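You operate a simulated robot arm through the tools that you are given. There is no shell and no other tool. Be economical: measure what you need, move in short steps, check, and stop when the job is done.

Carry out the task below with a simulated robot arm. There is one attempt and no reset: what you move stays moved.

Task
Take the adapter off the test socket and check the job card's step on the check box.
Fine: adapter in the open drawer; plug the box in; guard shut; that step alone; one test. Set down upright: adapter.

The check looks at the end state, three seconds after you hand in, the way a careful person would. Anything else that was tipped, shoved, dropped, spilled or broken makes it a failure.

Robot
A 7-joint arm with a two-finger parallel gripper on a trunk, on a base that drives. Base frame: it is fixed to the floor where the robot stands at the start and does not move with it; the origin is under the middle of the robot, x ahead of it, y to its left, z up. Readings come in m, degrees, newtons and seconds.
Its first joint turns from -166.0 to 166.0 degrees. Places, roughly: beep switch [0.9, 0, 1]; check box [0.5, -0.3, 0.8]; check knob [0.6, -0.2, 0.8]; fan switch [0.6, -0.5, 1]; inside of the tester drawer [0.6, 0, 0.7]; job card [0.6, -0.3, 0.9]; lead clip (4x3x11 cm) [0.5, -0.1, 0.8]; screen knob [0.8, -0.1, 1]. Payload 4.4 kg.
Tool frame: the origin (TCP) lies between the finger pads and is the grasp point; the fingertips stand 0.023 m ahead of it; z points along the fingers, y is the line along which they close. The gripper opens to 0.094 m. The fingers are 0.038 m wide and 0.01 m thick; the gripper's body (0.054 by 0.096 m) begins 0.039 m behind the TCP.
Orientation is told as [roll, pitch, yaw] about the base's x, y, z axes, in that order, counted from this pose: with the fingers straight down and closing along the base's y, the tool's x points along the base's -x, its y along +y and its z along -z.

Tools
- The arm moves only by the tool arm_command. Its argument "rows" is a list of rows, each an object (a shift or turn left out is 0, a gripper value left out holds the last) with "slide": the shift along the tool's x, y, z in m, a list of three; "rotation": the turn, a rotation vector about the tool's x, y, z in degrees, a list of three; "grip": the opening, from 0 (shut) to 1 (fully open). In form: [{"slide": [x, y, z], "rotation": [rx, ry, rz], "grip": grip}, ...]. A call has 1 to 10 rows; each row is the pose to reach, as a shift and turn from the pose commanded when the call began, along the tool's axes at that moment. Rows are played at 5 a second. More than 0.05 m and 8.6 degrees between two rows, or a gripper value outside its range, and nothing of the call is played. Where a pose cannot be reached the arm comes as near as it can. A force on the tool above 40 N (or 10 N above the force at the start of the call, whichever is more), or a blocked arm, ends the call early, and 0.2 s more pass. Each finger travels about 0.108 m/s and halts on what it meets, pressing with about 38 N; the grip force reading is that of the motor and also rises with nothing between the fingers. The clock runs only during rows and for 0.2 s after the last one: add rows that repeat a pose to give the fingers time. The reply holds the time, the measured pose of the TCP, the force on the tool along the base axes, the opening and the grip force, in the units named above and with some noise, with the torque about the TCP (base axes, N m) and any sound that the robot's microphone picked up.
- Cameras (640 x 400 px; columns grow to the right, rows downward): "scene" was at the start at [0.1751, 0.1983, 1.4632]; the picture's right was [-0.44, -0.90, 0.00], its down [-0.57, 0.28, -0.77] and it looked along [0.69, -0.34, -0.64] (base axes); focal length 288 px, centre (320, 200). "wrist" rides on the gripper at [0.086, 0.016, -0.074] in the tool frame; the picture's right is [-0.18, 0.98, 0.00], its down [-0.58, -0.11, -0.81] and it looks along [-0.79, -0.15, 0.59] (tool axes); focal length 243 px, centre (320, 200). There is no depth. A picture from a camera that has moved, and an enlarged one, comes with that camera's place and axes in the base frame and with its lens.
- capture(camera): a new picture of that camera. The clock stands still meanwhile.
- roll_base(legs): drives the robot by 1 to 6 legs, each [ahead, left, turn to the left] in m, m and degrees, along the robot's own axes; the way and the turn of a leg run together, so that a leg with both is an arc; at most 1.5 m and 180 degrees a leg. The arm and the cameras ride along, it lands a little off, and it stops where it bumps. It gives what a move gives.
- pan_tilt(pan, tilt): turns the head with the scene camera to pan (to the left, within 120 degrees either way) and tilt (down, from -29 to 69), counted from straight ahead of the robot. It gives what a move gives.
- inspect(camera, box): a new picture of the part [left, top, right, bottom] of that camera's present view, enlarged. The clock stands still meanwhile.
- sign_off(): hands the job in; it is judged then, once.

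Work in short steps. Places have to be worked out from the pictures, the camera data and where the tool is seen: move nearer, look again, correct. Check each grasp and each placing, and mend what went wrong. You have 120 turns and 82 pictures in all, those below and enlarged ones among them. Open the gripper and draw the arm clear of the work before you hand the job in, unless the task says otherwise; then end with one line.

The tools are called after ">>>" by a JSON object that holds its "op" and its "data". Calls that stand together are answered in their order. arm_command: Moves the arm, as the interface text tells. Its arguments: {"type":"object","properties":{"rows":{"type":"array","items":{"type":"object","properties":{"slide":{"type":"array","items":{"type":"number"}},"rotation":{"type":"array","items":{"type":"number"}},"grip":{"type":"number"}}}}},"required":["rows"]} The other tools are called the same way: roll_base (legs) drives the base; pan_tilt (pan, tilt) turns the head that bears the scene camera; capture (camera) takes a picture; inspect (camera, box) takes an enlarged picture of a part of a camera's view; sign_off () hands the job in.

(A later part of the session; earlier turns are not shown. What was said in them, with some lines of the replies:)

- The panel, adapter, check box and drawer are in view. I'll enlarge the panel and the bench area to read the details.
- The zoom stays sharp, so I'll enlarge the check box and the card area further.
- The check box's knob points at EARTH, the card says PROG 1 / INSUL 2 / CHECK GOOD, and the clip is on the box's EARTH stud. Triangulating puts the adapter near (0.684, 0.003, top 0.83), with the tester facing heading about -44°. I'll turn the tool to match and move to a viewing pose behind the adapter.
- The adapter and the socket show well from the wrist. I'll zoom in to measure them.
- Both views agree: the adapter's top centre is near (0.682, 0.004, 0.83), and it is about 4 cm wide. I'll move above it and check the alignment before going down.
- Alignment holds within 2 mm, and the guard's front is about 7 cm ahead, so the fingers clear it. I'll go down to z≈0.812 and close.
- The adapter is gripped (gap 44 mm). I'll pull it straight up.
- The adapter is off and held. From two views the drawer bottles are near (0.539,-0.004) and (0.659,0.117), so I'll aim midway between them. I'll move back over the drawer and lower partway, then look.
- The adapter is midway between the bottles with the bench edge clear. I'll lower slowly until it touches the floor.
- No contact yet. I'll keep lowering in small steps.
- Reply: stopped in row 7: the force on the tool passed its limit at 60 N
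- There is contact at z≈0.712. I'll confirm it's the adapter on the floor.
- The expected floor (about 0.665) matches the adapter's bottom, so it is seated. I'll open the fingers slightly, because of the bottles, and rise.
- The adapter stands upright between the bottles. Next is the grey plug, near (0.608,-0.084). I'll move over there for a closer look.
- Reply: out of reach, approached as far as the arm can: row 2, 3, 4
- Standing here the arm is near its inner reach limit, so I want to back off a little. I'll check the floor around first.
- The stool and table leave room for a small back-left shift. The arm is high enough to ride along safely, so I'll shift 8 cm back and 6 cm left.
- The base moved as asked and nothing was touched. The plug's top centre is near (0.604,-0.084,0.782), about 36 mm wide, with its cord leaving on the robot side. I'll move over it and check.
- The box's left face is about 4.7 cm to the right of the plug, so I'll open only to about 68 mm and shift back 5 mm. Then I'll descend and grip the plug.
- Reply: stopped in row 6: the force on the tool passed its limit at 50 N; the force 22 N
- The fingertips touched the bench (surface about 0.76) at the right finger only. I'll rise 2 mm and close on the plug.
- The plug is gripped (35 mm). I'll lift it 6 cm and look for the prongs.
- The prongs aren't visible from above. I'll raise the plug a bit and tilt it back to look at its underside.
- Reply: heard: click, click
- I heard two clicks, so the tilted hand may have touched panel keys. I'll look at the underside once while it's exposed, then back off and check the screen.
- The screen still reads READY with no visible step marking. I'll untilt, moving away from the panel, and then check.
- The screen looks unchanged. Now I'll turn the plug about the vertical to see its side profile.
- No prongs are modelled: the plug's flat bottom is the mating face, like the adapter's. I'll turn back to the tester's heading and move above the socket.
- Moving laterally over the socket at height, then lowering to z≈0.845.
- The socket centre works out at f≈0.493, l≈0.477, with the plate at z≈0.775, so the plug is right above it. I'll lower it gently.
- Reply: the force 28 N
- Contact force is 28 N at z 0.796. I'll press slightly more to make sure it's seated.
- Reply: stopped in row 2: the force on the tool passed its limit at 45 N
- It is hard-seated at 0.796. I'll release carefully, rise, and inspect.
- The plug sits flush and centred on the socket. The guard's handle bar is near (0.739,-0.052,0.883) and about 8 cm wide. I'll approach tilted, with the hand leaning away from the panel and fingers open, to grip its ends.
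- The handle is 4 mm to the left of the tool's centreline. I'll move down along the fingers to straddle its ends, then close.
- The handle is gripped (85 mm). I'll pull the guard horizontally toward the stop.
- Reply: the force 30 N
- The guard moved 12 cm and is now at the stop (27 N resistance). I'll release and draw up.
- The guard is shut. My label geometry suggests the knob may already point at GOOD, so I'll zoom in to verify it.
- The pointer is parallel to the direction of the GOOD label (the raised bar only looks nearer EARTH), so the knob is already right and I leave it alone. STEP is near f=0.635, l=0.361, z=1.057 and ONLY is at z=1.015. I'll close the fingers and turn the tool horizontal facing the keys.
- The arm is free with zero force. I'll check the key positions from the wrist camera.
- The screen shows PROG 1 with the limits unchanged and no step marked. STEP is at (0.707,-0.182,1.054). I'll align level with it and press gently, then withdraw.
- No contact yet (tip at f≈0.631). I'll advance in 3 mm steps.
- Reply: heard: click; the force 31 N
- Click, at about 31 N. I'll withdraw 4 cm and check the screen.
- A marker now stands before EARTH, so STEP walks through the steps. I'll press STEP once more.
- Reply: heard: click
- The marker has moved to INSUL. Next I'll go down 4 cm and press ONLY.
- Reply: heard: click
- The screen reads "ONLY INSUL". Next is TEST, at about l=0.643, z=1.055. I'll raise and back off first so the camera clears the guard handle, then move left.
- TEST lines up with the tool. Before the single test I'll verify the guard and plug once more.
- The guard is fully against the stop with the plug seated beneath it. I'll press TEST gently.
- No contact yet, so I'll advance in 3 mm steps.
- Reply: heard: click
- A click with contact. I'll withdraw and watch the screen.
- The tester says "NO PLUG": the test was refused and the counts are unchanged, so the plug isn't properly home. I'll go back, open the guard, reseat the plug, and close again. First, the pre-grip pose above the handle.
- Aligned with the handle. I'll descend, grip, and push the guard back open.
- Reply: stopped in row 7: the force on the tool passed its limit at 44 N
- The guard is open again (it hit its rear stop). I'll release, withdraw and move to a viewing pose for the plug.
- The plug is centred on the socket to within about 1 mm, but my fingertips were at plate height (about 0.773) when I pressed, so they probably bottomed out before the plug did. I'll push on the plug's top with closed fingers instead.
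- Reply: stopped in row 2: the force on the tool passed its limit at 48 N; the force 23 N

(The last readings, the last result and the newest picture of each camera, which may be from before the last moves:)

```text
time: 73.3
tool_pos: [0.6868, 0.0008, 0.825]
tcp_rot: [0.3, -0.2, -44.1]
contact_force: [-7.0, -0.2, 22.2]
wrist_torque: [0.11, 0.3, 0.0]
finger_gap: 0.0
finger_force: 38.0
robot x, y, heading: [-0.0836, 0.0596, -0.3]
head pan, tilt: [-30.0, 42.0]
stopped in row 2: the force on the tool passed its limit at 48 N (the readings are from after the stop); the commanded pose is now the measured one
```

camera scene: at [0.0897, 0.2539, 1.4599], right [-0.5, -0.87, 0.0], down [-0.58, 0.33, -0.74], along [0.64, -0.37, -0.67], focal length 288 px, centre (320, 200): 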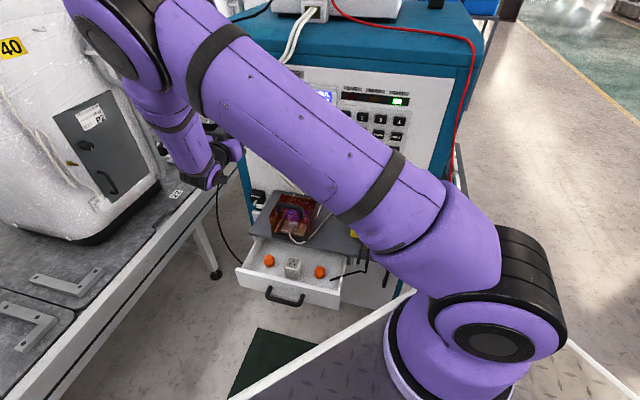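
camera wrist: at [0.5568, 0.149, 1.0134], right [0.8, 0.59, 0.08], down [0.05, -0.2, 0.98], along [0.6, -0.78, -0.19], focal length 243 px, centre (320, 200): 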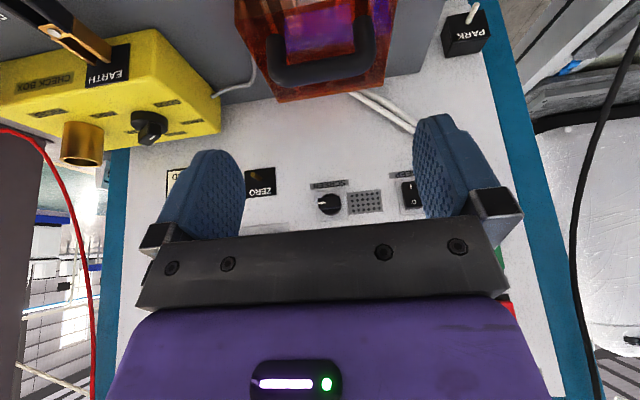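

It didn't budge at 48 N; the plug is flush on the plate. I suspect the pins are on the face opposite the cord, meaning the plug lies on its side. I'll look at it in profile from the left.

>>> {"op": "arm_command", "data": {"rows": [{"slide": [0, 0, -0.03]}, {"slide": [0.005, 0.01, -0.065], "rotation": [0, 0, 8]}, {"slide": [0.01, 0.02, -0.065], "rotation": [0, 0, 16]}, {"slide": [0.015, 0.03, -0.065], "rotation": [0, 0, 24]}, {"slide": [0.015, 0.04, -0.065], "rotation": [0, 0, 32]}, {"slide": [0.015, 0.05, -0.065], "rotation": [0, 0, 40]}, {"slide": [0.015, 0.06, -0.065], "rotation": [0, 0, 48]}, {"slide": [0.015, 0.07, -0.065], "rotation": [0, 0, 56]}, {"slide": [0.015, 0.08, -0.065], "rotation": [0, 0, 64]}, {"slide": [0.015, 0.08, -0.065], "rotation": [0, 0, 72]}]}}

>>> {"op": "arm_command", "data": {"rows": [{"slide": [0, 0, 0], "rotation": [0, 0, 8]}, {"slide": [0, 0, 0], "rotation": [0, 0, 16]}, {"slide": [0, 0, 0], "rotation": [0, 0, 20]}, {"slide": [0, 0, 0], "rotation": [0, 0, 20]}]}}

>>> {"op": "capture", "data": {"camera": "wrist"}}

```text
time: 75.5
tool_pos: [0.7318, 0.069, 0.8887]
tcp_rot: [0.3, 0.2, -116.2]
contact_force: [0.4, 0.2, 0.7]
wrist_torque: [-0.03, -0.01, 0.01]
finger_gap: 0.0
finger_force: 38.2
robot x, y, heading: [-0.0834, 0.0607, -0.1]
head pan, tilt: [-30.0, 42.0]
```

```text
time: 76.5
tool_pos: [0.7305, 0.068, 0.8899]
tcp_rot: [0.2, 0.3, -136.1]
contact_force: [-0.4, 1.0, 0.2]
wrist_torque: [0.0, -0.01, -0.02]
finger_gap: 0.0
finger_force: 37.8
robot x, y, heading: [-0.082, 0.0584, -0.1]
head pan, tilt: [-30.0, 42.0]
```

```text
9 pictures are left
camera wrist: at [0.8038, 0.1167, 0.9629], right [0.55, -0.84, 0.0], down [-0.5, -0.32, 0.8], along [-0.67, -0.44, -0.59], focal length 243 px, centre (320, 200)
```

wrist: 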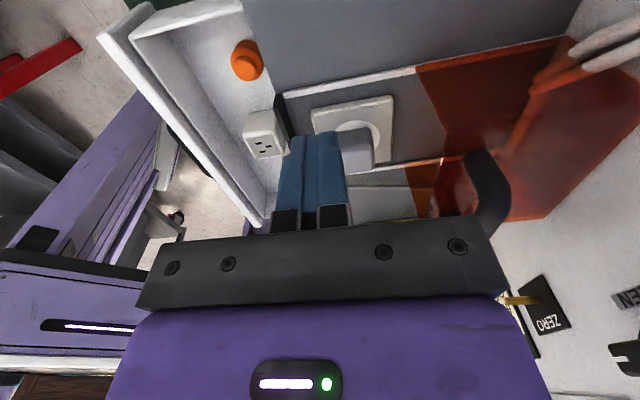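

>>> {"op": "inspect", "data": {"camera": "wrist", "box": [330, 100, 402, 182]}}

```text
4.88 times, centred on (366, 141) of wrist
camera zoom: at [0.8038, 0.1167, 0.9629], right [0.55, -0.84, 0.0], down [-0.5, -0.32, 0.8], along [-0.67, -0.44, -0.59], focal length 1184 px, centre (96, 488)
```

zoom: 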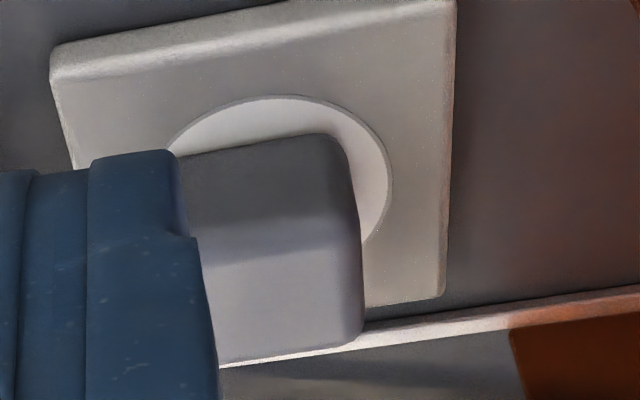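

There are no pins on the forward face either, so the bottom is the mating face. The side view suggests the plug sits about 2–3 mm too far forward and 1–2 mm too far right of the socket. I'll turn back, re-grip it higher and correct.

>>> {"op": "arm_command", "data": {"rows": [{"rotation": [0, 0, -8.4], "grip": 0.65}, {"rotation": [0, 0, -16.8]}, {"rotation": [0, 0, -25.2]}, {"rotation": [0, 0, -33.6]}, {"rotation": [0, 0, -42]}, {"rotation": [0, 0, -50.4]}, {"rotation": [0, 0, -58.8]}, {"rotation": [0, 0, -67.2]}, {"rotation": [0, 0, -75.6]}, {"rotation": [0, 0, -84]}]}}

>>> {"op": "arm_command", "data": {"rows": [{"rotation": [0, 0, -8]}, {"rotation": [0, 0, -8]}]}}

```text
time: 78.7
tool_pos: [0.7304, 0.0704, 0.8874]
tcp_rot: [0.1, -0.1, -51.8]
contact_force: [0.1, 0.8, -0.9]
wrist_torque: [-0.02, 0.01, -0.01]
finger_gap: 0.0611
finger_force: 0.0
robot x, y, heading: [-0.0823, 0.0612, -0.2]
head pan, tilt: [-30.0, 42.0]
```

```text
time: 79.3
tool_pos: [0.7309, 0.0711, 0.8889]
tcp_rot: [0.2, -0.3, -44.0]
contact_force: [-0.3, -0.3, 0.2]
wrist_torque: [0.0, 0.05, -0.01]
finger_gap: 0.061
finger_force: 0.0
robot x, y, heading: [-0.0829, 0.0607, 0.2]
head pan, tilt: [-30.0, 42.0]
```

I'll move over the plug and grip it with the fingertips about 1 cm above the plate.

>>> {"op": "arm_command", "data": {"rows": [{"slide": [-0.007, -0.04, 0]}, {"slide": [-0.0147, -0.081, 0]}, {"slide": [-0.0147, -0.081, 0.03]}, {"slide": [-0.0147, -0.081, 0.07]}, {"slide": [-0.0147, -0.081, 0.085]}, {"slide": [-0.0147, -0.081, 0.085]}, {"slide": [-0.0147, -0.081, 0.085], "grip": 0}, {"slide": [-0.0147, -0.081, 0.085], "grip": 0}, {"slide": [-0.0147, -0.081, 0.085], "grip": 0}]}}

```text
time: 81.3
tool_pos: [0.6838, 0.0014, 0.8043]
tcp_rot: [0.2, -0.2, -44.1]
contact_force: [-0.1, 1.2, -0.1]
wrist_torque: [-0.01, 0.0, 0.01]
finger_gap: 0.0355
finger_force: 38.9
robot x, y, heading: [-0.0793, 0.0589, 0.0]
head pan, tilt: [-30.0, 42.0]
```

Gripped. I'll press lightly while shifting 3 mm back and 1.5 mm left, watching for a drop.

>>> {"op": "arm_command", "data": {"rows": [{"slide": [0, 0, 0.002]}, {"slide": [0.001, 0.0005, 0.002]}, {"slide": [0.002, 0.001, 0.0025]}, {"slide": [0.003, 0.0015, 0.003]}, {"slide": [0.003, 0.0015, 0.003]}]}}

```text
time: 82.5
tool_pos: [0.6851, 0.0028, 0.8016]
tcp_rot: [0.3, -0.3, -44.1]
contact_force: [2.4, -9.1, 25.7]
wrist_torque: [-0.26, 0.01, 0.0]
finger_gap: 0.0352
finger_force: 38.0
robot x, y, heading: [-0.0826, 0.0592, 0.0]
head pan, tilt: [-30.0, 42.0]
```

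It moved about 3 mm down under 26 N with some lateral resistance. I'll unload and test whether the plug is laterally held by the socket.

>>> {"op": "arm_command", "data": {"rows": [{"slide": [0, 0, -0.002]}, {"slide": [0, 0, -0.003]}, {"slide": [0, 0.002, -0.003]}, {"slide": [0, 0.004, -0.003]}, {"slide": [0, 0.004, -0.003]}]}}

```text
time: 83.7
tool_pos: [0.6878, 0.0064, 0.8026]
tcp_rot: [0.2, -0.2, -44.2]
contact_force: [-0.5, -0.4, -0.6]
wrist_torque: [0.02, 0.0, 0.01]
finger_gap: 0.0352
finger_force: 38.3
robot x, y, heading: [-0.0819, 0.0617, 0.1]
head pan, tilt: [-30.0, 42.0]
```

The plug slides freely, so it isn't seated. No pins show on any visible face and the cord leaves the centre of one face, so I judge the face opposite the cord is the mating face: it must stand cord-up. Since I grip its side faces, I can re-grip it with the tool tilted, then roll the tool 180° to stand it up. First I'll release and take a 35° tilted pre-grasp.

>>> {"op": "arm_command", "data": {"rows": [{"grip": 0.65}, {"grip": 0.65}, {"slide": [0, 0, -0.03]}, {"slide": [0.02, 0, -0.06], "rotation": [0, -8, 0]}, {"slide": [0.046, 0, -0.06], "rotation": [0, -16, 0]}, {"slide": [0.046, 0, -0.06], "rotation": [0, -24, 0]}, {"slide": [0.046, 0, -0.06], "rotation": [0, -32, 0]}, {"slide": [0.046, 0, -0.048], "rotation": [0, -35, 0]}, {"slide": [0.03, 0, -0.025], "rotation": [0, -35, 0]}, {"slide": [0.03, 0, -0.025], "rotation": [0, -35, 0]}]}}

>>> {"op": "inspect", "data": {"camera": "scene", "box": [255, 185, 345, 260]}}

```text
time: 85.9
tool_pos: [0.6665, 0.0287, 0.8275]
tcp_rot: [0.1, -35.3, -44.2]
contact_force: [0.4, 0.4, -0.2]
wrist_torque: [-0.01, -0.01, 0.0]
finger_gap: 0.0609
finger_force: 0.1
robot x, y, heading: [-0.0837, 0.0593, 0.2]
head pan, tilt: [-30.0, 42.0]
```

```text
5.33 times, centred on (300, 222) of scene
camera zoom: at [0.0894, 0.2539, 1.4599], right [-0.5, -0.87, 0.0], down [-0.58, 0.33, -0.74], along [0.64, -0.37, -0.67], focal length 1534 px, centre (427, 80)
```

zoom: 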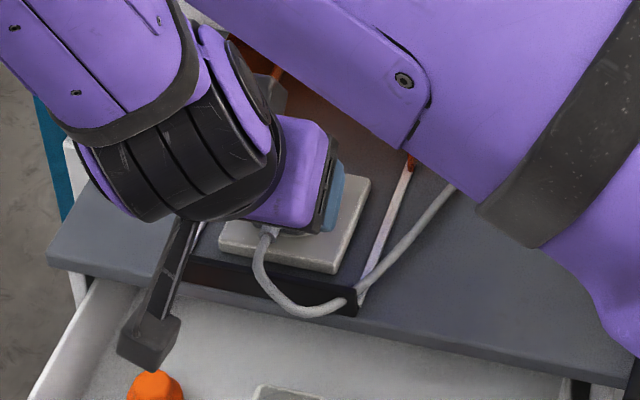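

Clear. I'll advance along the fingers onto the plug and grip.

>>> {"op": "arm_command", "data": {"rows": [{"slide": [0, 0, 0.012]}, {"slide": [0, 0, 0.022]}, {"slide": [0, 0, 0.028]}, {"slide": [0, 0, 0.031]}, {"slide": [0, 0, 0.031]}, {"slide": [0, 0, 0.031], "grip": 0}, {"slide": [0, 0, 0.031], "grip": 0}, {"slide": [0, 0, 0.031], "grip": 0}]}}

```text
time: 87.7
tool_pos: [0.6787, 0.0155, 0.8032]
tcp_rot: [0.2, -35.2, -44.2]
contact_force: [-0.2, -0.4, 0.4]
wrist_torque: [0.0, 0.02, 0.02]
finger_gap: 0.0351
finger_force: 38.0
robot x, y, heading: [-0.0811, 0.058, 0.1]
head pan, tilt: [-30.0, 42.0]
```

Gripped. I'll lift it clear and back, then begin the 180° roll.

>>> {"op": "arm_command", "data": {"rows": [{"slide": [-0.02, 0, -0.03]}, {"slide": [-0.035, 0, -0.065]}, {"slide": [-0.035, 0, -0.105]}, {"slide": [-0.031, 0, -0.149]}, {"slide": [-0.031, 0, -0.149], "rotation": [0, 0, -8.5]}, {"slide": [-0.031, 0, -0.149], "rotation": [0, 0, -17]}, {"slide": [-0.031, 0, -0.149], "rotation": [0, 0, -25.5]}, {"slide": [-0.031, 0, -0.149], "rotation": [0, 0, -34]}, {"slide": [-0.031, 0, -0.149], "rotation": [0, 0, -42.5]}, {"slide": [-0.031, 0, -0.149], "rotation": [0, 0, -51]}]}}

>>> {"op": "arm_command", "data": {"rows": [{"rotation": [0, 0, -8.5]}, {"rotation": [0, 0, -17]}, {"rotation": [0, 0, -25.5]}, {"rotation": [0, 0, -34]}, {"rotation": [0, 0, -42.5]}, {"rotation": [0, 0, -51]}, {"rotation": [0, 0, -59.5]}, {"rotation": [0, 0, -68]}, {"rotation": [0, 0, -76.5]}, {"rotation": [0, 0, -85]}]}}

>>> {"op": "arm_command", "data": {"rows": [{"rotation": [0, 0, -8.5]}, {"rotation": [0, 0, -17]}, {"rotation": [0, 0, -25.5]}, {"rotation": [0, 0, -34]}, {"rotation": [0, 0, -42.5]}, {"rotation": [0, 0, -44]}, {"rotation": [0, 0, -44]}]}}

```text
time: 89.9
tool_pos: [0.6344, 0.0558, 0.9424]
tcp_rot: [-28.7, -21.3, 12.5]
contact_force: [0.4, -1.0, -1.2]
wrist_torque: [0.04, 0.0, 0.03]
finger_gap: 0.0351
finger_force: 37.7
robot x, y, heading: [-0.0841, 0.0607, -0.0]
head pan, tilt: [-30.0, 42.0]
```

```text
time: 92.1
tool_pos: [0.6348, 0.0561, 0.9421]
tcp_rot: [-26.2, 24.3, 86.4]
contact_force: [-0.2, 0.0, -0.8]
wrist_torque: [0.0, 0.01, 0.01]
finger_gap: 0.0352
finger_force: 38.2
robot x, y, heading: [-0.0799, 0.059, -0.4]
head pan, tilt: [-30.0, 42.0]
```

```text
time: 93.7
tool_pos: [0.6356, 0.0576, 0.9429]
tcp_rot: [-0.1, 35.3, 135.8]
contact_force: [-0.5, -0.5, -0.5]
wrist_torque: [-0.04, 0.03, 0.0]
finger_gap: 0.0352
finger_force: 38.2
robot x, y, heading: [-0.0808, 0.0611, 0.2]
head pan, tilt: [-30.0, 42.0]
```

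The roll worked (yaw 136, pitch 35). I'll pitch +20° to stand the plug upright and move to hover over the socket.

>>> {"op": "arm_command", "data": {"rows": [{"slide": [0, 0, 0], "rotation": [0, 6.5, 0]}, {"slide": [0, 0, 0], "rotation": [0, 13, 0]}, {"slide": [0, 0.002, 0.02], "rotation": [0, 19.7, 0]}, {"slide": [-0.003, 0.004, 0.05], "rotation": [0, 19.7, 0]}, {"slide": [-0.007, 0.004, 0.08], "rotation": [0, 19.7, 0]}, {"slide": [-0.0096, 0.004, 0.1], "rotation": [0, 19.7, 0]}, {"slide": [-0.0096, 0.004, 0.107], "rotation": [0, 19.7, 0]}, {"slide": [-0.0096, 0.004, 0.107], "rotation": [0, 19.7, 0]}]}}

>>> {"op": "capture", "data": {"camera": "wrist"}}

```text
time: 95.5
tool_pos: [0.671, 0.0171, 0.8511]
tcp_rot: [-0.3, 54.9, 135.6]
contact_force: [0.1, -0.1, 0.0]
wrist_torque: [-0.01, -0.01, 0.02]
finger_gap: 0.0353
finger_force: 38.6
robot x, y, heading: [-0.0811, 0.0579, -0.1]
head pan, tilt: [-30.0, 42.0]
```

```text
6 pictures are left
camera wrist: at [0.6506, 0.013, 0.9626], right [-0.76, -0.63, -0.15], down [-0.64, 0.77, -0.01], along [0.13, 0.09, -0.99], focal length 243 px, centre (320, 200)
```

wrist: 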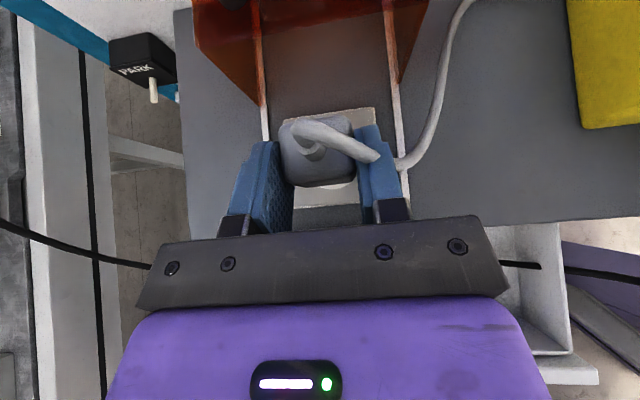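

The plug now stands cord-up over the socket. The disc's edge puts the socket centre at f≈0.493, so I shift 2 mm forward and lower vertically in small steps.

>>> {"op": "arm_command", "data": {"rows": [{"slide": [-0.0112, 0, 0.0102]}, {"slide": [-0.0234, 0, 0.0189]}, {"slide": [-0.0316, 0, 0.0246]}, {"slide": [-0.0341, 0, 0.0263]}, {"slide": [-0.0365, 0, 0.028]}, {"slide": [-0.039, 0, 0.0298]}, {"slide": [-0.041, 0, 0.0312]}]}}

```text
time: 97.1
tool_pos: [0.6737, 0.0157, 0.8011]
tcp_rot: [-0.3, 55.0, 135.5]
contact_force: [0.9, 0.3, 39.7]
wrist_torque: [-0.6, 0.21, 0.27]
finger_gap: 0.0356
finger_force: 38.0
robot x, y, heading: [-0.0837, 0.0641, -0.4]
head pan, tilt: [-30.0, 42.0]
```

Contact is at the predicted height with 40 N. I'll unload and test the lateral hold.

>>> {"op": "arm_command", "data": {"rows": [{"slide": [0.0012, 0, -0.0009]}, {"slide": [0.0025, 0, -0.0018]}, {"slide": [0.0025, 0.002, -0.0018]}, {"slide": [0.0025, 0.004, -0.0018]}, {"slide": [0.0025, 0.004, -0.0018]}]}}

```text
time: 98.3
tool_pos: [0.6705, 0.013, 0.7997]
tcp_rot: [-0.4, 54.8, 135.7]
contact_force: [1.8, 5.4, 15.8]
wrist_torque: [-0.15, -0.01, 0.03]
finger_gap: 0.0351
finger_force: 37.6
robot x, y, heading: [-0.084, 0.0606, 0.1]
head pan, tilt: [-30.0, 42.0]
```

It slides, so it's not captured yet. I'll scan back across the socket under light pressure, watching for it to drop in.

>>> {"op": "arm_command", "data": {"rows": [{"slide": [0, -0.001, 0]}, {"slide": [0, -0.002, 0]}, {"slide": [0, -0.003, 0]}, {"slide": [0, -0.004, 0]}, {"slide": [0, -0.005, 0]}, {"slide": [0, -0.005, 0]}]}}

```text
time: 99.7
tool_pos: [0.6726, 0.0169, 0.802]
tcp_rot: [-0.3, 54.9, 135.7]
contact_force: [-0.1, -0.7, 1.8]
wrist_torque: [-0.06, 0.02, 0.01]
finger_gap: 0.0354
finger_force: 38.4
robot x, y, heading: [-0.0819, 0.0609, 0.4]
head pan, tilt: [-30.0, 42.0]
```

The force vanished at the same commanded height, as if the plug dropped in. I'll test the lateral hold here.

>>> {"op": "arm_command", "data": {"rows": [{"slide": [-0.001, 0, 0.0007]}, {"slide": [-0.001, -0.0015, 0.0007]}, {"slide": [-0.001, -0.003, 0.0007]}, {"slide": [-0.001, -0.003, 0.0007]}]}}

```text
time: 100.7
tool_pos: [0.6753, 0.0185, 0.8011]
tcp_rot: [-0.3, 55.1, 135.6]
contact_force: [-3.1, -4.6, 18.6]
wrist_torque: [-0.48, 0.25, -0.06]
finger_gap: 0.0351
finger_force: 38.2
robot x, y, heading: [-0.0788, 0.0603, -0.4]
head pan, tilt: [-30.0, 42.0]
```

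Sliding still feels free, so before committing I want to see the face opposite the cord. I'll lift and pitch the tool down, so that face turns toward the scene camera.

>>> {"op": "arm_command", "data": {"rows": [{"slide": [0.025, 0.003, -0.017]}, {"slide": [0.05, 0.003, -0.05]}, {"slide": [0.065, 0.003, -0.085], "rotation": [0, -8, 0]}, {"slide": [0.07, 0.003, -0.1], "rotation": [0, -16, 0]}, {"slide": [0.07, 0.003, -0.1], "rotation": [0, -24, 0]}, {"slide": [0.07, 0.003, -0.1], "rotation": [0, -32, 0]}, {"slide": [0.07, 0.003, -0.1], "rotation": [0, -40, 0]}, {"slide": [0.07, 0.003, -0.1], "rotation": [0, -48, 0]}, {"slide": [0.07, 0.003, -0.1], "rotation": [0, -55, 0]}, {"slide": [0.07, 0.003, -0.1], "rotation": [0, -55, 0]}]}}

>>> {"op": "inspect", "data": {"camera": "scene", "box": [265, 160, 335, 220]}}

```text
time: 102.9
tool_pos: [0.6437, 0.0452, 0.9158]
tcp_rot: [-0.2, -0.2, 136.1]
contact_force: [-0.1, -1.7, -0.2]
wrist_torque: [0.06, -0.01, 0.03]
finger_gap: 0.0351
finger_force: 38.1
robot x, y, heading: [-0.0813, 0.059, 0.0]
head pan, tilt: [-30.0, 42.0]
```

```text
6.67 times, centred on (300, 190) of scene
camera zoom: at [0.0892, 0.2541, 1.4599], right [-0.5, -0.87, 0.0], down [-0.58, 0.33, -0.74], along [0.64, -0.37, -0.67], focal length 1918 px, centre (453, 267)
```

zoom: 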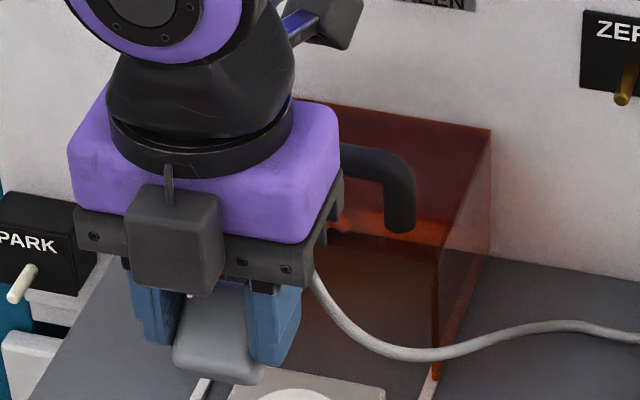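

That face is plain too. Since the guard's front is open toward the operator for the cord, the lying orientation with the cord toward the robot looks intended after all. My first placement was likely about 2–3 mm off, because the disc edges give a socket centre at f≈0.4945, l≈0.479. I'll roll back 180°.

>>> {"op": "arm_command", "data": {"rows": [{"slide": [0, 0, -0.02], "rotation": [0, 0, 8.5]}, {"slide": [0, 0, -0.02], "rotation": [0, 0, 17]}, {"slide": [0, 0, -0.02], "rotation": [0, 0, 25.5]}, {"slide": [0, 0, -0.02], "rotation": [0, 0, 34]}, {"slide": [0, 0, -0.02], "rotation": [0, 0, 42.5]}, {"slide": [0, 0, -0.02], "rotation": [0, 0, 51]}, {"slide": [0, 0, -0.02], "rotation": [0, 0, 59.5]}, {"slide": [0, 0, -0.02], "rotation": [0, 0, 68]}, {"slide": [0, 0, -0.02], "rotation": [0, 0, 76.5]}, {"slide": [0, 0, -0.02], "rotation": [0, 0, 85]}]}}

>>> {"op": "arm_command", "data": {"rows": [{"rotation": [0, 0, 8.5]}, {"rotation": [0, 0, 17]}, {"rotation": [0, 0, 25.5]}, {"rotation": [0, 0, 34]}, {"rotation": [0, 0, 42.5]}, {"rotation": [0, 0, 51]}, {"rotation": [0, 0, 59.5]}, {"rotation": [0, 0, 68]}, {"rotation": [0, 0, 76.5]}, {"rotation": [0, 0, 85]}]}}

>>> {"op": "arm_command", "data": {"rows": [{"rotation": [0, 0, 5]}, {"rotation": [0, 0, 9.9]}, {"rotation": [0, 0, 9.9]}]}}

```text
time: 105.1
tool_pos: [0.644, 0.045, 0.935]
tcp_rot: [0.1, -0.3, 50.8]
contact_force: [-0.7, 0.6, -0.5]
wrist_torque: [0.02, -0.03, -0.03]
finger_gap: 0.035
finger_force: 37.7
robot x, y, heading: [-0.0819, 0.0598, -0.2]
head pan, tilt: [-30.0, 42.0]
```

```text
time: 107.3
tool_pos: [0.6448, 0.0447, 0.9348]
tcp_rot: [0.2, 0.2, -34.1]
contact_force: [-0.7, 0.5, -0.5]
wrist_torque: [0.03, 0.02, -0.02]
finger_gap: 0.0353
finger_force: 38.2
robot x, y, heading: [-0.0813, 0.06, -0.1]
head pan, tilt: [-30.0, 42.0]
```

```text
time: 108.1
tool_pos: [0.6426, 0.0462, 0.934]
tcp_rot: [0.2, 0.2, -44.0]
contact_force: [-0.2, -0.9, -0.4]
wrist_torque: [0.02, -0.06, -0.01]
finger_gap: 0.0351
finger_force: 38.3
robot x, y, heading: [-0.0806, 0.0602, 0.1]
head pan, tilt: [-30.0, 42.0]
```

I'll restore the −35° pitch so the plug's bottom is level, and hover over the corrected socket position.

>>> {"op": "arm_command", "data": {"rows": [{"slide": [-0.01, 0, 0], "rotation": [0, -8, 0]}, {"slide": [-0.025, 0, 0.01], "rotation": [0, -16, 0]}, {"slide": [-0.04, 0, 0.03], "rotation": [0, -24, 0]}, {"slide": [-0.051, 0, 0.06], "rotation": [0, -32, 0]}, {"slide": [-0.051, 0, 0.09], "rotation": [0, -35.3, 0]}, {"slide": [-0.051, 0, 0.114], "rotation": [0, -35.3, 0]}, {"slide": [-0.051, 0, 0.114], "rotation": [0, -35.3, 0]}]}}

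>>> {"op": "inspect", "data": {"camera": "wrist", "box": [210, 0, 430, 200]}}

```text
time: 109.7
tool_pos: [0.6801, 0.012, 0.8206]
tcp_rot: [0.2, -35.2, -44.0]
contact_force: [-0.2, -0.3, -0.7]
wrist_torque: [0.03, -0.01, -0.01]
finger_gap: 0.0354
finger_force: 37.7
robot x, y, heading: [-0.0794, 0.0603, 0.0]
head pan, tilt: [-30.0, 42.0]
```

```text
2.00 times, centred on (320, 100) of wrist
camera zoom: at [0.6085, 0.1011, 0.8312], right [0.79, 0.6, 0.11], down [-0.07, -0.09, 0.99], along [0.61, -0.79, -0.03], focal length 485 px, centre (320, 400)
```

zoom: 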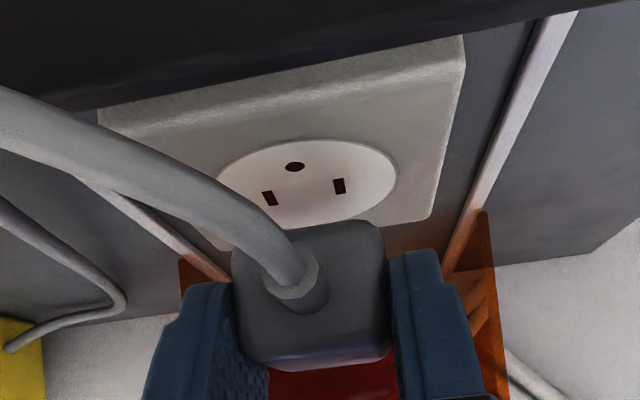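

This low view shows the holes clearly, and laterally the socket (l≈0.4785) matches. I'll lower to light contact and compare the plug's near edge to the disc's near edge.

>>> {"op": "arm_command", "data": {"rows": [{"slide": [0.0057, 0, 0.0082]}, {"slide": [0.008, 0, 0.0115]}, {"slide": [0.0092, 0, 0.0131]}, {"slide": [0.0103, 0, 0.0147]}, {"slide": [0.0112, 0, 0.016]}, {"slide": [0.0112, 0, 0.016]}]}}

```text
time: 111.1
tool_pos: [0.6809, 0.0109, 0.8028]
tcp_rot: [0.5, -35.3, -44.1]
contact_force: [1.0, 0.4, 27.8]
wrist_torque: [-0.12, 0.02, -0.04]
finger_gap: 0.0354
finger_force: 38.0
robot x, y, heading: [-0.0807, 0.0577, -0.0]
head pan, tilt: [-30.0, 42.0]
```

>>> {"op": "inspect", "data": {"camera": "wrist", "box": [210, 0, 430, 200]}}

```text
2.00 times, centred on (320, 100) of wrist
camera zoom: at [0.6089, 0.1004, 0.8128], right [0.79, 0.6, 0.11], down [-0.07, -0.09, 0.99], along [0.61, -0.79, -0.03], focal length 485 px, centre (320, 400)
```

zoom: 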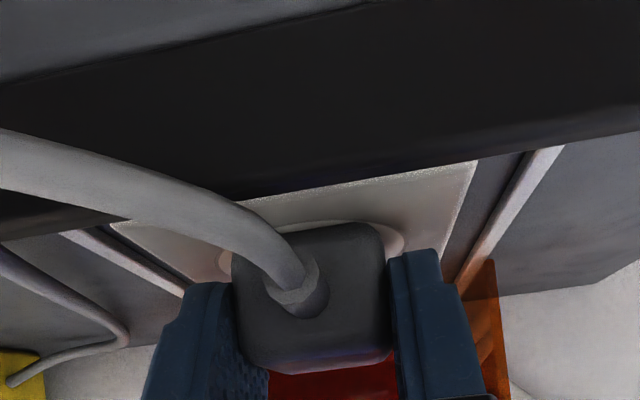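

The plug is about 2 mm too far left and roughly 2 mm too near the robot. Under reduced pressure I'll scan 2 mm right and up to 3 mm forward.

>>> {"op": "arm_command", "data": {"rows": [{"slide": [-0.0006, 0, -0.0008]}, {"slide": [-0.0006, -0.001, -0.0008]}, {"slide": [-0.0006, -0.0022, -0.0008]}, {"slide": [-0.0014, -0.0022, -0.0002]}, {"slide": [-0.0022, -0.0022, 0.0003]}, {"slide": [-0.0026, -0.0022, 0.0006]}, {"slide": [-0.0026, -0.0022, 0.0006]}]}}

```text
time: 112.7
tool_pos: [0.682, 0.0067, 0.8022]
tcp_rot: [0.4, -35.4, -44.1]
contact_force: [14.8, 4.8, 11.6]
wrist_torque: [-0.13, -0.16, 0.14]
finger_gap: 0.0352
finger_force: 37.7
robot x, y, heading: [-0.0792, 0.0628, -0.1]
head pan, tilt: [-30.0, 42.0]
heard: snap
```

A snap, and now there's lateral resistance: the plug is home. I'll release and withdraw to the handle pre-grip.

>>> {"op": "arm_command", "data": {"rows": [{"grip": 0.65}, {"grip": 0.65}, {"slide": [0, 0, -0.03]}, {"slide": [0, 0, -0.07]}, {"slide": [0, 0, -0.11], "rotation": [0, 3, 0]}, {"slide": [-0.01, 0, -0.15], "rotation": [0, 6, 0], "grip": 1}, {"slide": [-0.02, 0, -0.18], "rotation": [0, 9.5, 0]}, {"slide": [-0.02, 0, -0.18], "rotation": [0, 9.5, 0]}]}}

```text
time: 114.5
tool_pos: [0.6174, 0.0663, 0.9636]
tcp_rot: [0.3, -25.6, -44.0]
contact_force: [0.1, 0.4, -0.7]
wrist_torque: [0.0, 0.03, 0.0]
finger_gap: 0.0935
finger_force: 0.0
robot x, y, heading: [-0.0821, 0.0584, 0.1]
head pan, tilt: [-30.0, 42.0]
```

Next I'll move to the handle and grip it.

>>> {"op": "arm_command", "data": {"rows": [{"slide": [-0.04, 0, 0.017]}, {"slide": [-0.075, 0, 0.033]}, {"slide": [-0.109, 0, 0.0476]}, {"slide": [-0.109, 0, 0.08]}, {"slide": [-0.109, 0, 0.115]}, {"slide": [-0.109, 0, 0.1396]}, {"slide": [-0.109, 0, 0.1396]}, {"slide": [-0.109, 0, 0.1396], "grip": 0.5}, {"slide": [-0.109, 0, 0.1396], "grip": 0.5}]}}

```text
time: 116.5
tool_pos: [0.7297, -0.0427, 0.883]
tcp_rot: [0.3, -25.7, -44.0]
contact_force: [8.4, 8.0, -4.9]
wrist_torque: [0.43, -1.02, 0.52]
finger_gap: 0.0844
finger_force: 45.0
robot x, y, heading: [-0.0803, 0.0621, 0.0]
head pan, tilt: [-30.0, 42.0]
```

The handle is gripped (84 mm). I'll pull the guard shut.

>>> {"op": "arm_command", "data": {"rows": [{"slide": [0.018, 0, -0.0086]}, {"slide": [0.036, 0, -0.0172]}, {"slide": [0.054, 0, -0.0258]}, {"slide": [0.068, 0, -0.0325]}, {"slide": [0.077, 0, -0.0368]}, {"slide": [0.086, 0, -0.0411]}, {"slide": [0.092, 0, -0.044]}, {"slide": [0.097, 0, -0.0464]}, {"slide": [0.101, 0, -0.0483]}, {"slide": [0.104, 0, -0.0497]}]}}

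```text
time: 118.7
tool_pos: [0.6526, 0.0365, 0.8812]
tcp_rot: [0.5, -25.8, -44.3]
contact_force: [5.7, 0.3, -10.5]
wrist_torque: [0.45, -0.45, 0.31]
finger_gap: 0.0846
finger_force: 45.2
robot x, y, heading: [-0.0804, 0.0604, 0.0]
head pan, tilt: [-30.0, 42.0]
stopped in row 10: the force on the tool passed its limit at 41 N (the readings are from after the stop); the commanded pose is now the measured one
```

The guard is at its stop again. I'll release and rise off the handle.

>>> {"op": "arm_command", "data": {"rows": [{"grip": 1}, {"grip": 1}, {"slide": [0, 0, -0.03]}, {"slide": [0, 0, -0.07]}, {"slide": [0, 0, -0.11]}, {"slide": [0, 0, -0.11], "grip": 0}]}}

>>> {"op": "arm_command", "data": {"rows": [{"slide": [-0.02, 0.02, -0.03], "rotation": [0, -7, 0], "grip": 0}, {"slide": [-0.04, 0.04, -0.06], "rotation": [0, -14, 0]}, {"slide": [-0.05, 0.07, -0.07], "rotation": [0, -21, 0]}, {"slide": [-0.06, 0.1, -0.07], "rotation": [0, -28, 0]}, {"slide": [-0.075, 0.13, -0.06], "rotation": [0, -35, 0]}, {"slide": [-0.09, 0.155, -0.045], "rotation": [0, -42, 0]}, {"slide": [-0.11, 0.169, -0.03], "rotation": [0, -49, 0]}, {"slide": [-0.13, 0.169, -0.02], "rotation": [0, -56.5, 0]}, {"slide": [-0.15, 0.169, -0.0123], "rotation": [0, -64.2, 0]}, {"slide": [-0.15, 0.169, -0.0123], "rotation": [0, -64.2, 0]}]}}

>>> {"op": "capture", "data": {"camera": "wrist"}}

```text
time: 120.1
tool_pos: [0.6164, 0.0694, 0.9806]
tcp_rot: [0.3, -25.9, -44.2]
contact_force: [-0.2, -0.4, -0.1]
wrist_torque: [0.01, 0.01, -0.01]
finger_gap: 0.0104
finger_force: 0.0
robot x, y, heading: [-0.0817, 0.0591, 0.1]
head pan, tilt: [-30.0, 42.0]
```

```text
time: 122.3
tool_pos: [0.8284, 0.1, 1.0595]
tcp_rot: [109.3, -89.5, -153.3]
contact_force: [-0.6, 0.2, -0.3]
wrist_torque: [0.04, 0.0, 0.02]
finger_gap: 0.0
finger_force: 38.3
robot x, y, heading: [-0.0827, 0.059, 0.0]
head pan, tilt: [-30.0, 42.0]
```

```text
2 pictures are left
camera wrist: at [0.7858, 0.1631, 0.9721], right [0.68, 0.71, 0.19], down [-0.66, 0.48, 0.58], along [0.32, -0.52, 0.79], focal length 243 px, centre (320, 200)
```

wrist: 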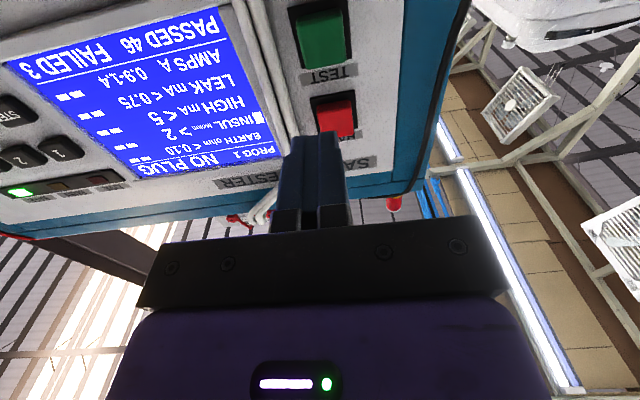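

Position matches the earlier press. The "NO PLUG" line is left over from before and the marker is still at INSUL. I'll press TEST once.

>>> {"op": "arm_command", "data": {"rows": [{"slide": [0.004, 0, 0.035]}, {"slide": [0.004, 0, 0.07]}, {"slide": [0.004, 0, 0.088]}, {"slide": [0.004, 0, 0.092]}, {"slide": [0.004, 0, 0.095]}, {"slide": [0.004, 0, 0.098]}, {"slide": [0.004, 0, 0.101]}]}}

```text
time: 123.9
tool_pos: [0.8998, 0.0311, 1.0569]
tcp_rot: [104.6, -89.7, -148.5]
contact_force: [-14.9, 5.8, 0.4]
wrist_torque: [0.06, 0.17, -0.14]
finger_gap: 0.0
finger_force: 38.1
robot x, y, heading: [-0.084, 0.0582, -0.2]
head pan, tilt: [-30.0, 42.0]
heard: click
```

A click. I'll withdraw and wait for the test to run.

>>> {"op": "arm_command", "data": {"rows": [{"slide": [0, 0, -0.03]}, {"slide": [0, 0, -0.07]}, {"slide": [0, 0, -0.1]}, {"slide": [0, 0, -0.1]}, {"slide": [0, 0, -0.1]}, {"slide": [0, 0, -0.1]}, {"slide": [0, 0, -0.1]}, {"slide": [0, 0, -0.1]}, {"slide": [0, 0, -0.1]}, {"slide": [0, 0, -0.1]}]}}

>>> {"op": "arm_command", "data": {"rows": [{"slide": [0, 0, 0]}, {"slide": [0, 0, 0]}, {"slide": [0, 0, 0]}, {"slide": [0, 0, 0]}, {"slide": [0, 0, 0]}, {"slide": [0, 0, 0]}, {"slide": [0, 0, 0]}, {"slide": [0, 0, 0]}, {"slide": [0, 0, 0]}, {"slide": [0, 0, 0]}]}}

```text
time: 126.1
tool_pos: [0.8273, 0.0983, 1.0563]
tcp_rot: [102.9, -89.6, -147.0]
contact_force: [0.4, 0.8, 0.5]
wrist_torque: [-0.01, -0.04, 0.03]
finger_gap: 0.0
finger_force: 38.1
robot x, y, heading: [-0.0838, 0.057, 0.2]
head pan, tilt: [-30.0, 42.0]
```

```text
time: 128.3
tool_pos: [0.8281, 0.098, 1.0561]
tcp_rot: [103.0, -89.6, -147.1]
contact_force: [-0.2, 0.2, -0.1]
wrist_torque: [-0.03, -0.05, 0.01]
finger_gap: 0.0002
finger_force: 38.0
robot x, y, heading: [-0.0789, 0.0606, 0.2]
head pan, tilt: [-30.0, 42.0]
```

>>> {"op": "arm_command", "data": {"rows": [{"slide": [0, 0, 0]}, {"slide": [0, 0, 0]}, {"slide": [0, 0, 0]}, {"slide": [0, 0, 0]}, {"slide": [0, 0, 0]}, {"slide": [0, 0, 0]}, {"slide": [0, 0, 0]}, {"slide": [0, 0, 0]}, {"slide": [0, 0, 0]}, {"slide": [0, 0, 0]}]}}

>>> {"op": "inspect", "data": {"camera": "wrist", "box": [0, 0, 400, 230]}}

```text
time: 130.5
tool_pos: [0.8298, 0.099, 1.0562]
tcp_rot: [103.1, -89.6, -147.3]
contact_force: [0.0, 0.4, 0.1]
wrist_torque: [-0.01, -0.02, 0.0]
finger_gap: 0.0
finger_force: 38.3
robot x, y, heading: [-0.0743, 0.0577, 0.1]
head pan, tilt: [-30.0, 42.0]
```

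```text
1.60 times, centred on (200, 115) of wrist
camera zoom: at [0.786, 0.1616, 0.969], right [0.68, 0.71, 0.19], down [-0.66, 0.48, 0.58], along [0.32, -0.52, 0.79], focal length 388 px, centre (512, 336)
```

zoom: 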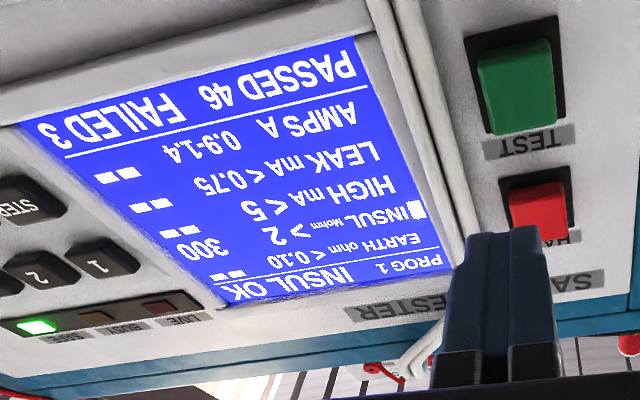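

The screen shows INSUL OK (300), that step alone, and SAFE is lit. I'll open the gripper, draw the arm back and up, and take a last look.

>>> {"op": "arm_command", "data": {"rows": [{"slide": [-0.02, -0.02, -0.03], "rotation": [0, 7, 0]}, {"slide": [-0.04, -0.04, -0.06], "rotation": [0, 14, 0]}, {"slide": [-0.06, -0.06, -0.09], "rotation": [0, 21, 0]}, {"slide": [-0.08, -0.08, -0.119], "rotation": [0, 28, 0]}, {"slide": [-0.1, -0.105, -0.125], "rotation": [0, 35, 0], "grip": 1}, {"slide": [-0.12, -0.13, -0.125], "rotation": [0, 42, 0]}, {"slide": [-0.14, -0.15, -0.125], "rotation": [0, 49, 0]}, {"slide": [-0.15, -0.16, -0.125], "rotation": [0, 56, 0]}, {"slide": [-0.15, -0.16, -0.125], "rotation": [0, 64, 0]}, {"slide": [-0.15, -0.16, -0.125], "rotation": [0, 64, 0]}]}}

>>> {"op": "capture", "data": {"camera": "scene"}}

```text
time: 132.7
tool_pos: [0.6256, 0.07, 1.2022]
tcp_rot: [0.3, -25.9, -44.2]
contact_force: [0.6, 0.1, 0.0]
wrist_torque: [-0.01, -0.03, 0.0]
finger_gap: 0.0939
finger_force: 0.1
robot x, y, heading: [-0.0807, 0.0613, -0.4]
head pan, tilt: [-30.0, 42.0]
```

```text
0 pictures are left
camera scene: at [0.0896, 0.2538, 1.4599], right [-0.5, -0.87, 0.0], down [-0.58, 0.33, -0.74], along [0.64, -0.37, -0.67], focal length 288 px, centre (320, 200)
```

scene: 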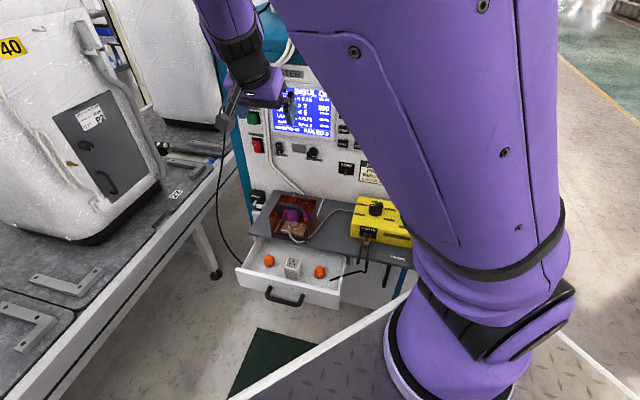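

The adapter stands upright in the drawer, the guard is shut with the plug in, the screen shows INSUL OK, and the arm is clear. I'm handing in.

>>> {"op": "sign_off", "data": {}}

```text
The job is handed in.
```

The adapter is upright in the open drawer, the check box is plugged in with the guard shut, and the INSUL step was tested alone and shows INSUL OK (300). A first press of TEST was refused with "NO PLUG" and left the pass and fail counts unchanged. Earlier, while I tilted the plug to look at its underside, the microphone picked up two clicks from an unknown source; the screen showed no change.
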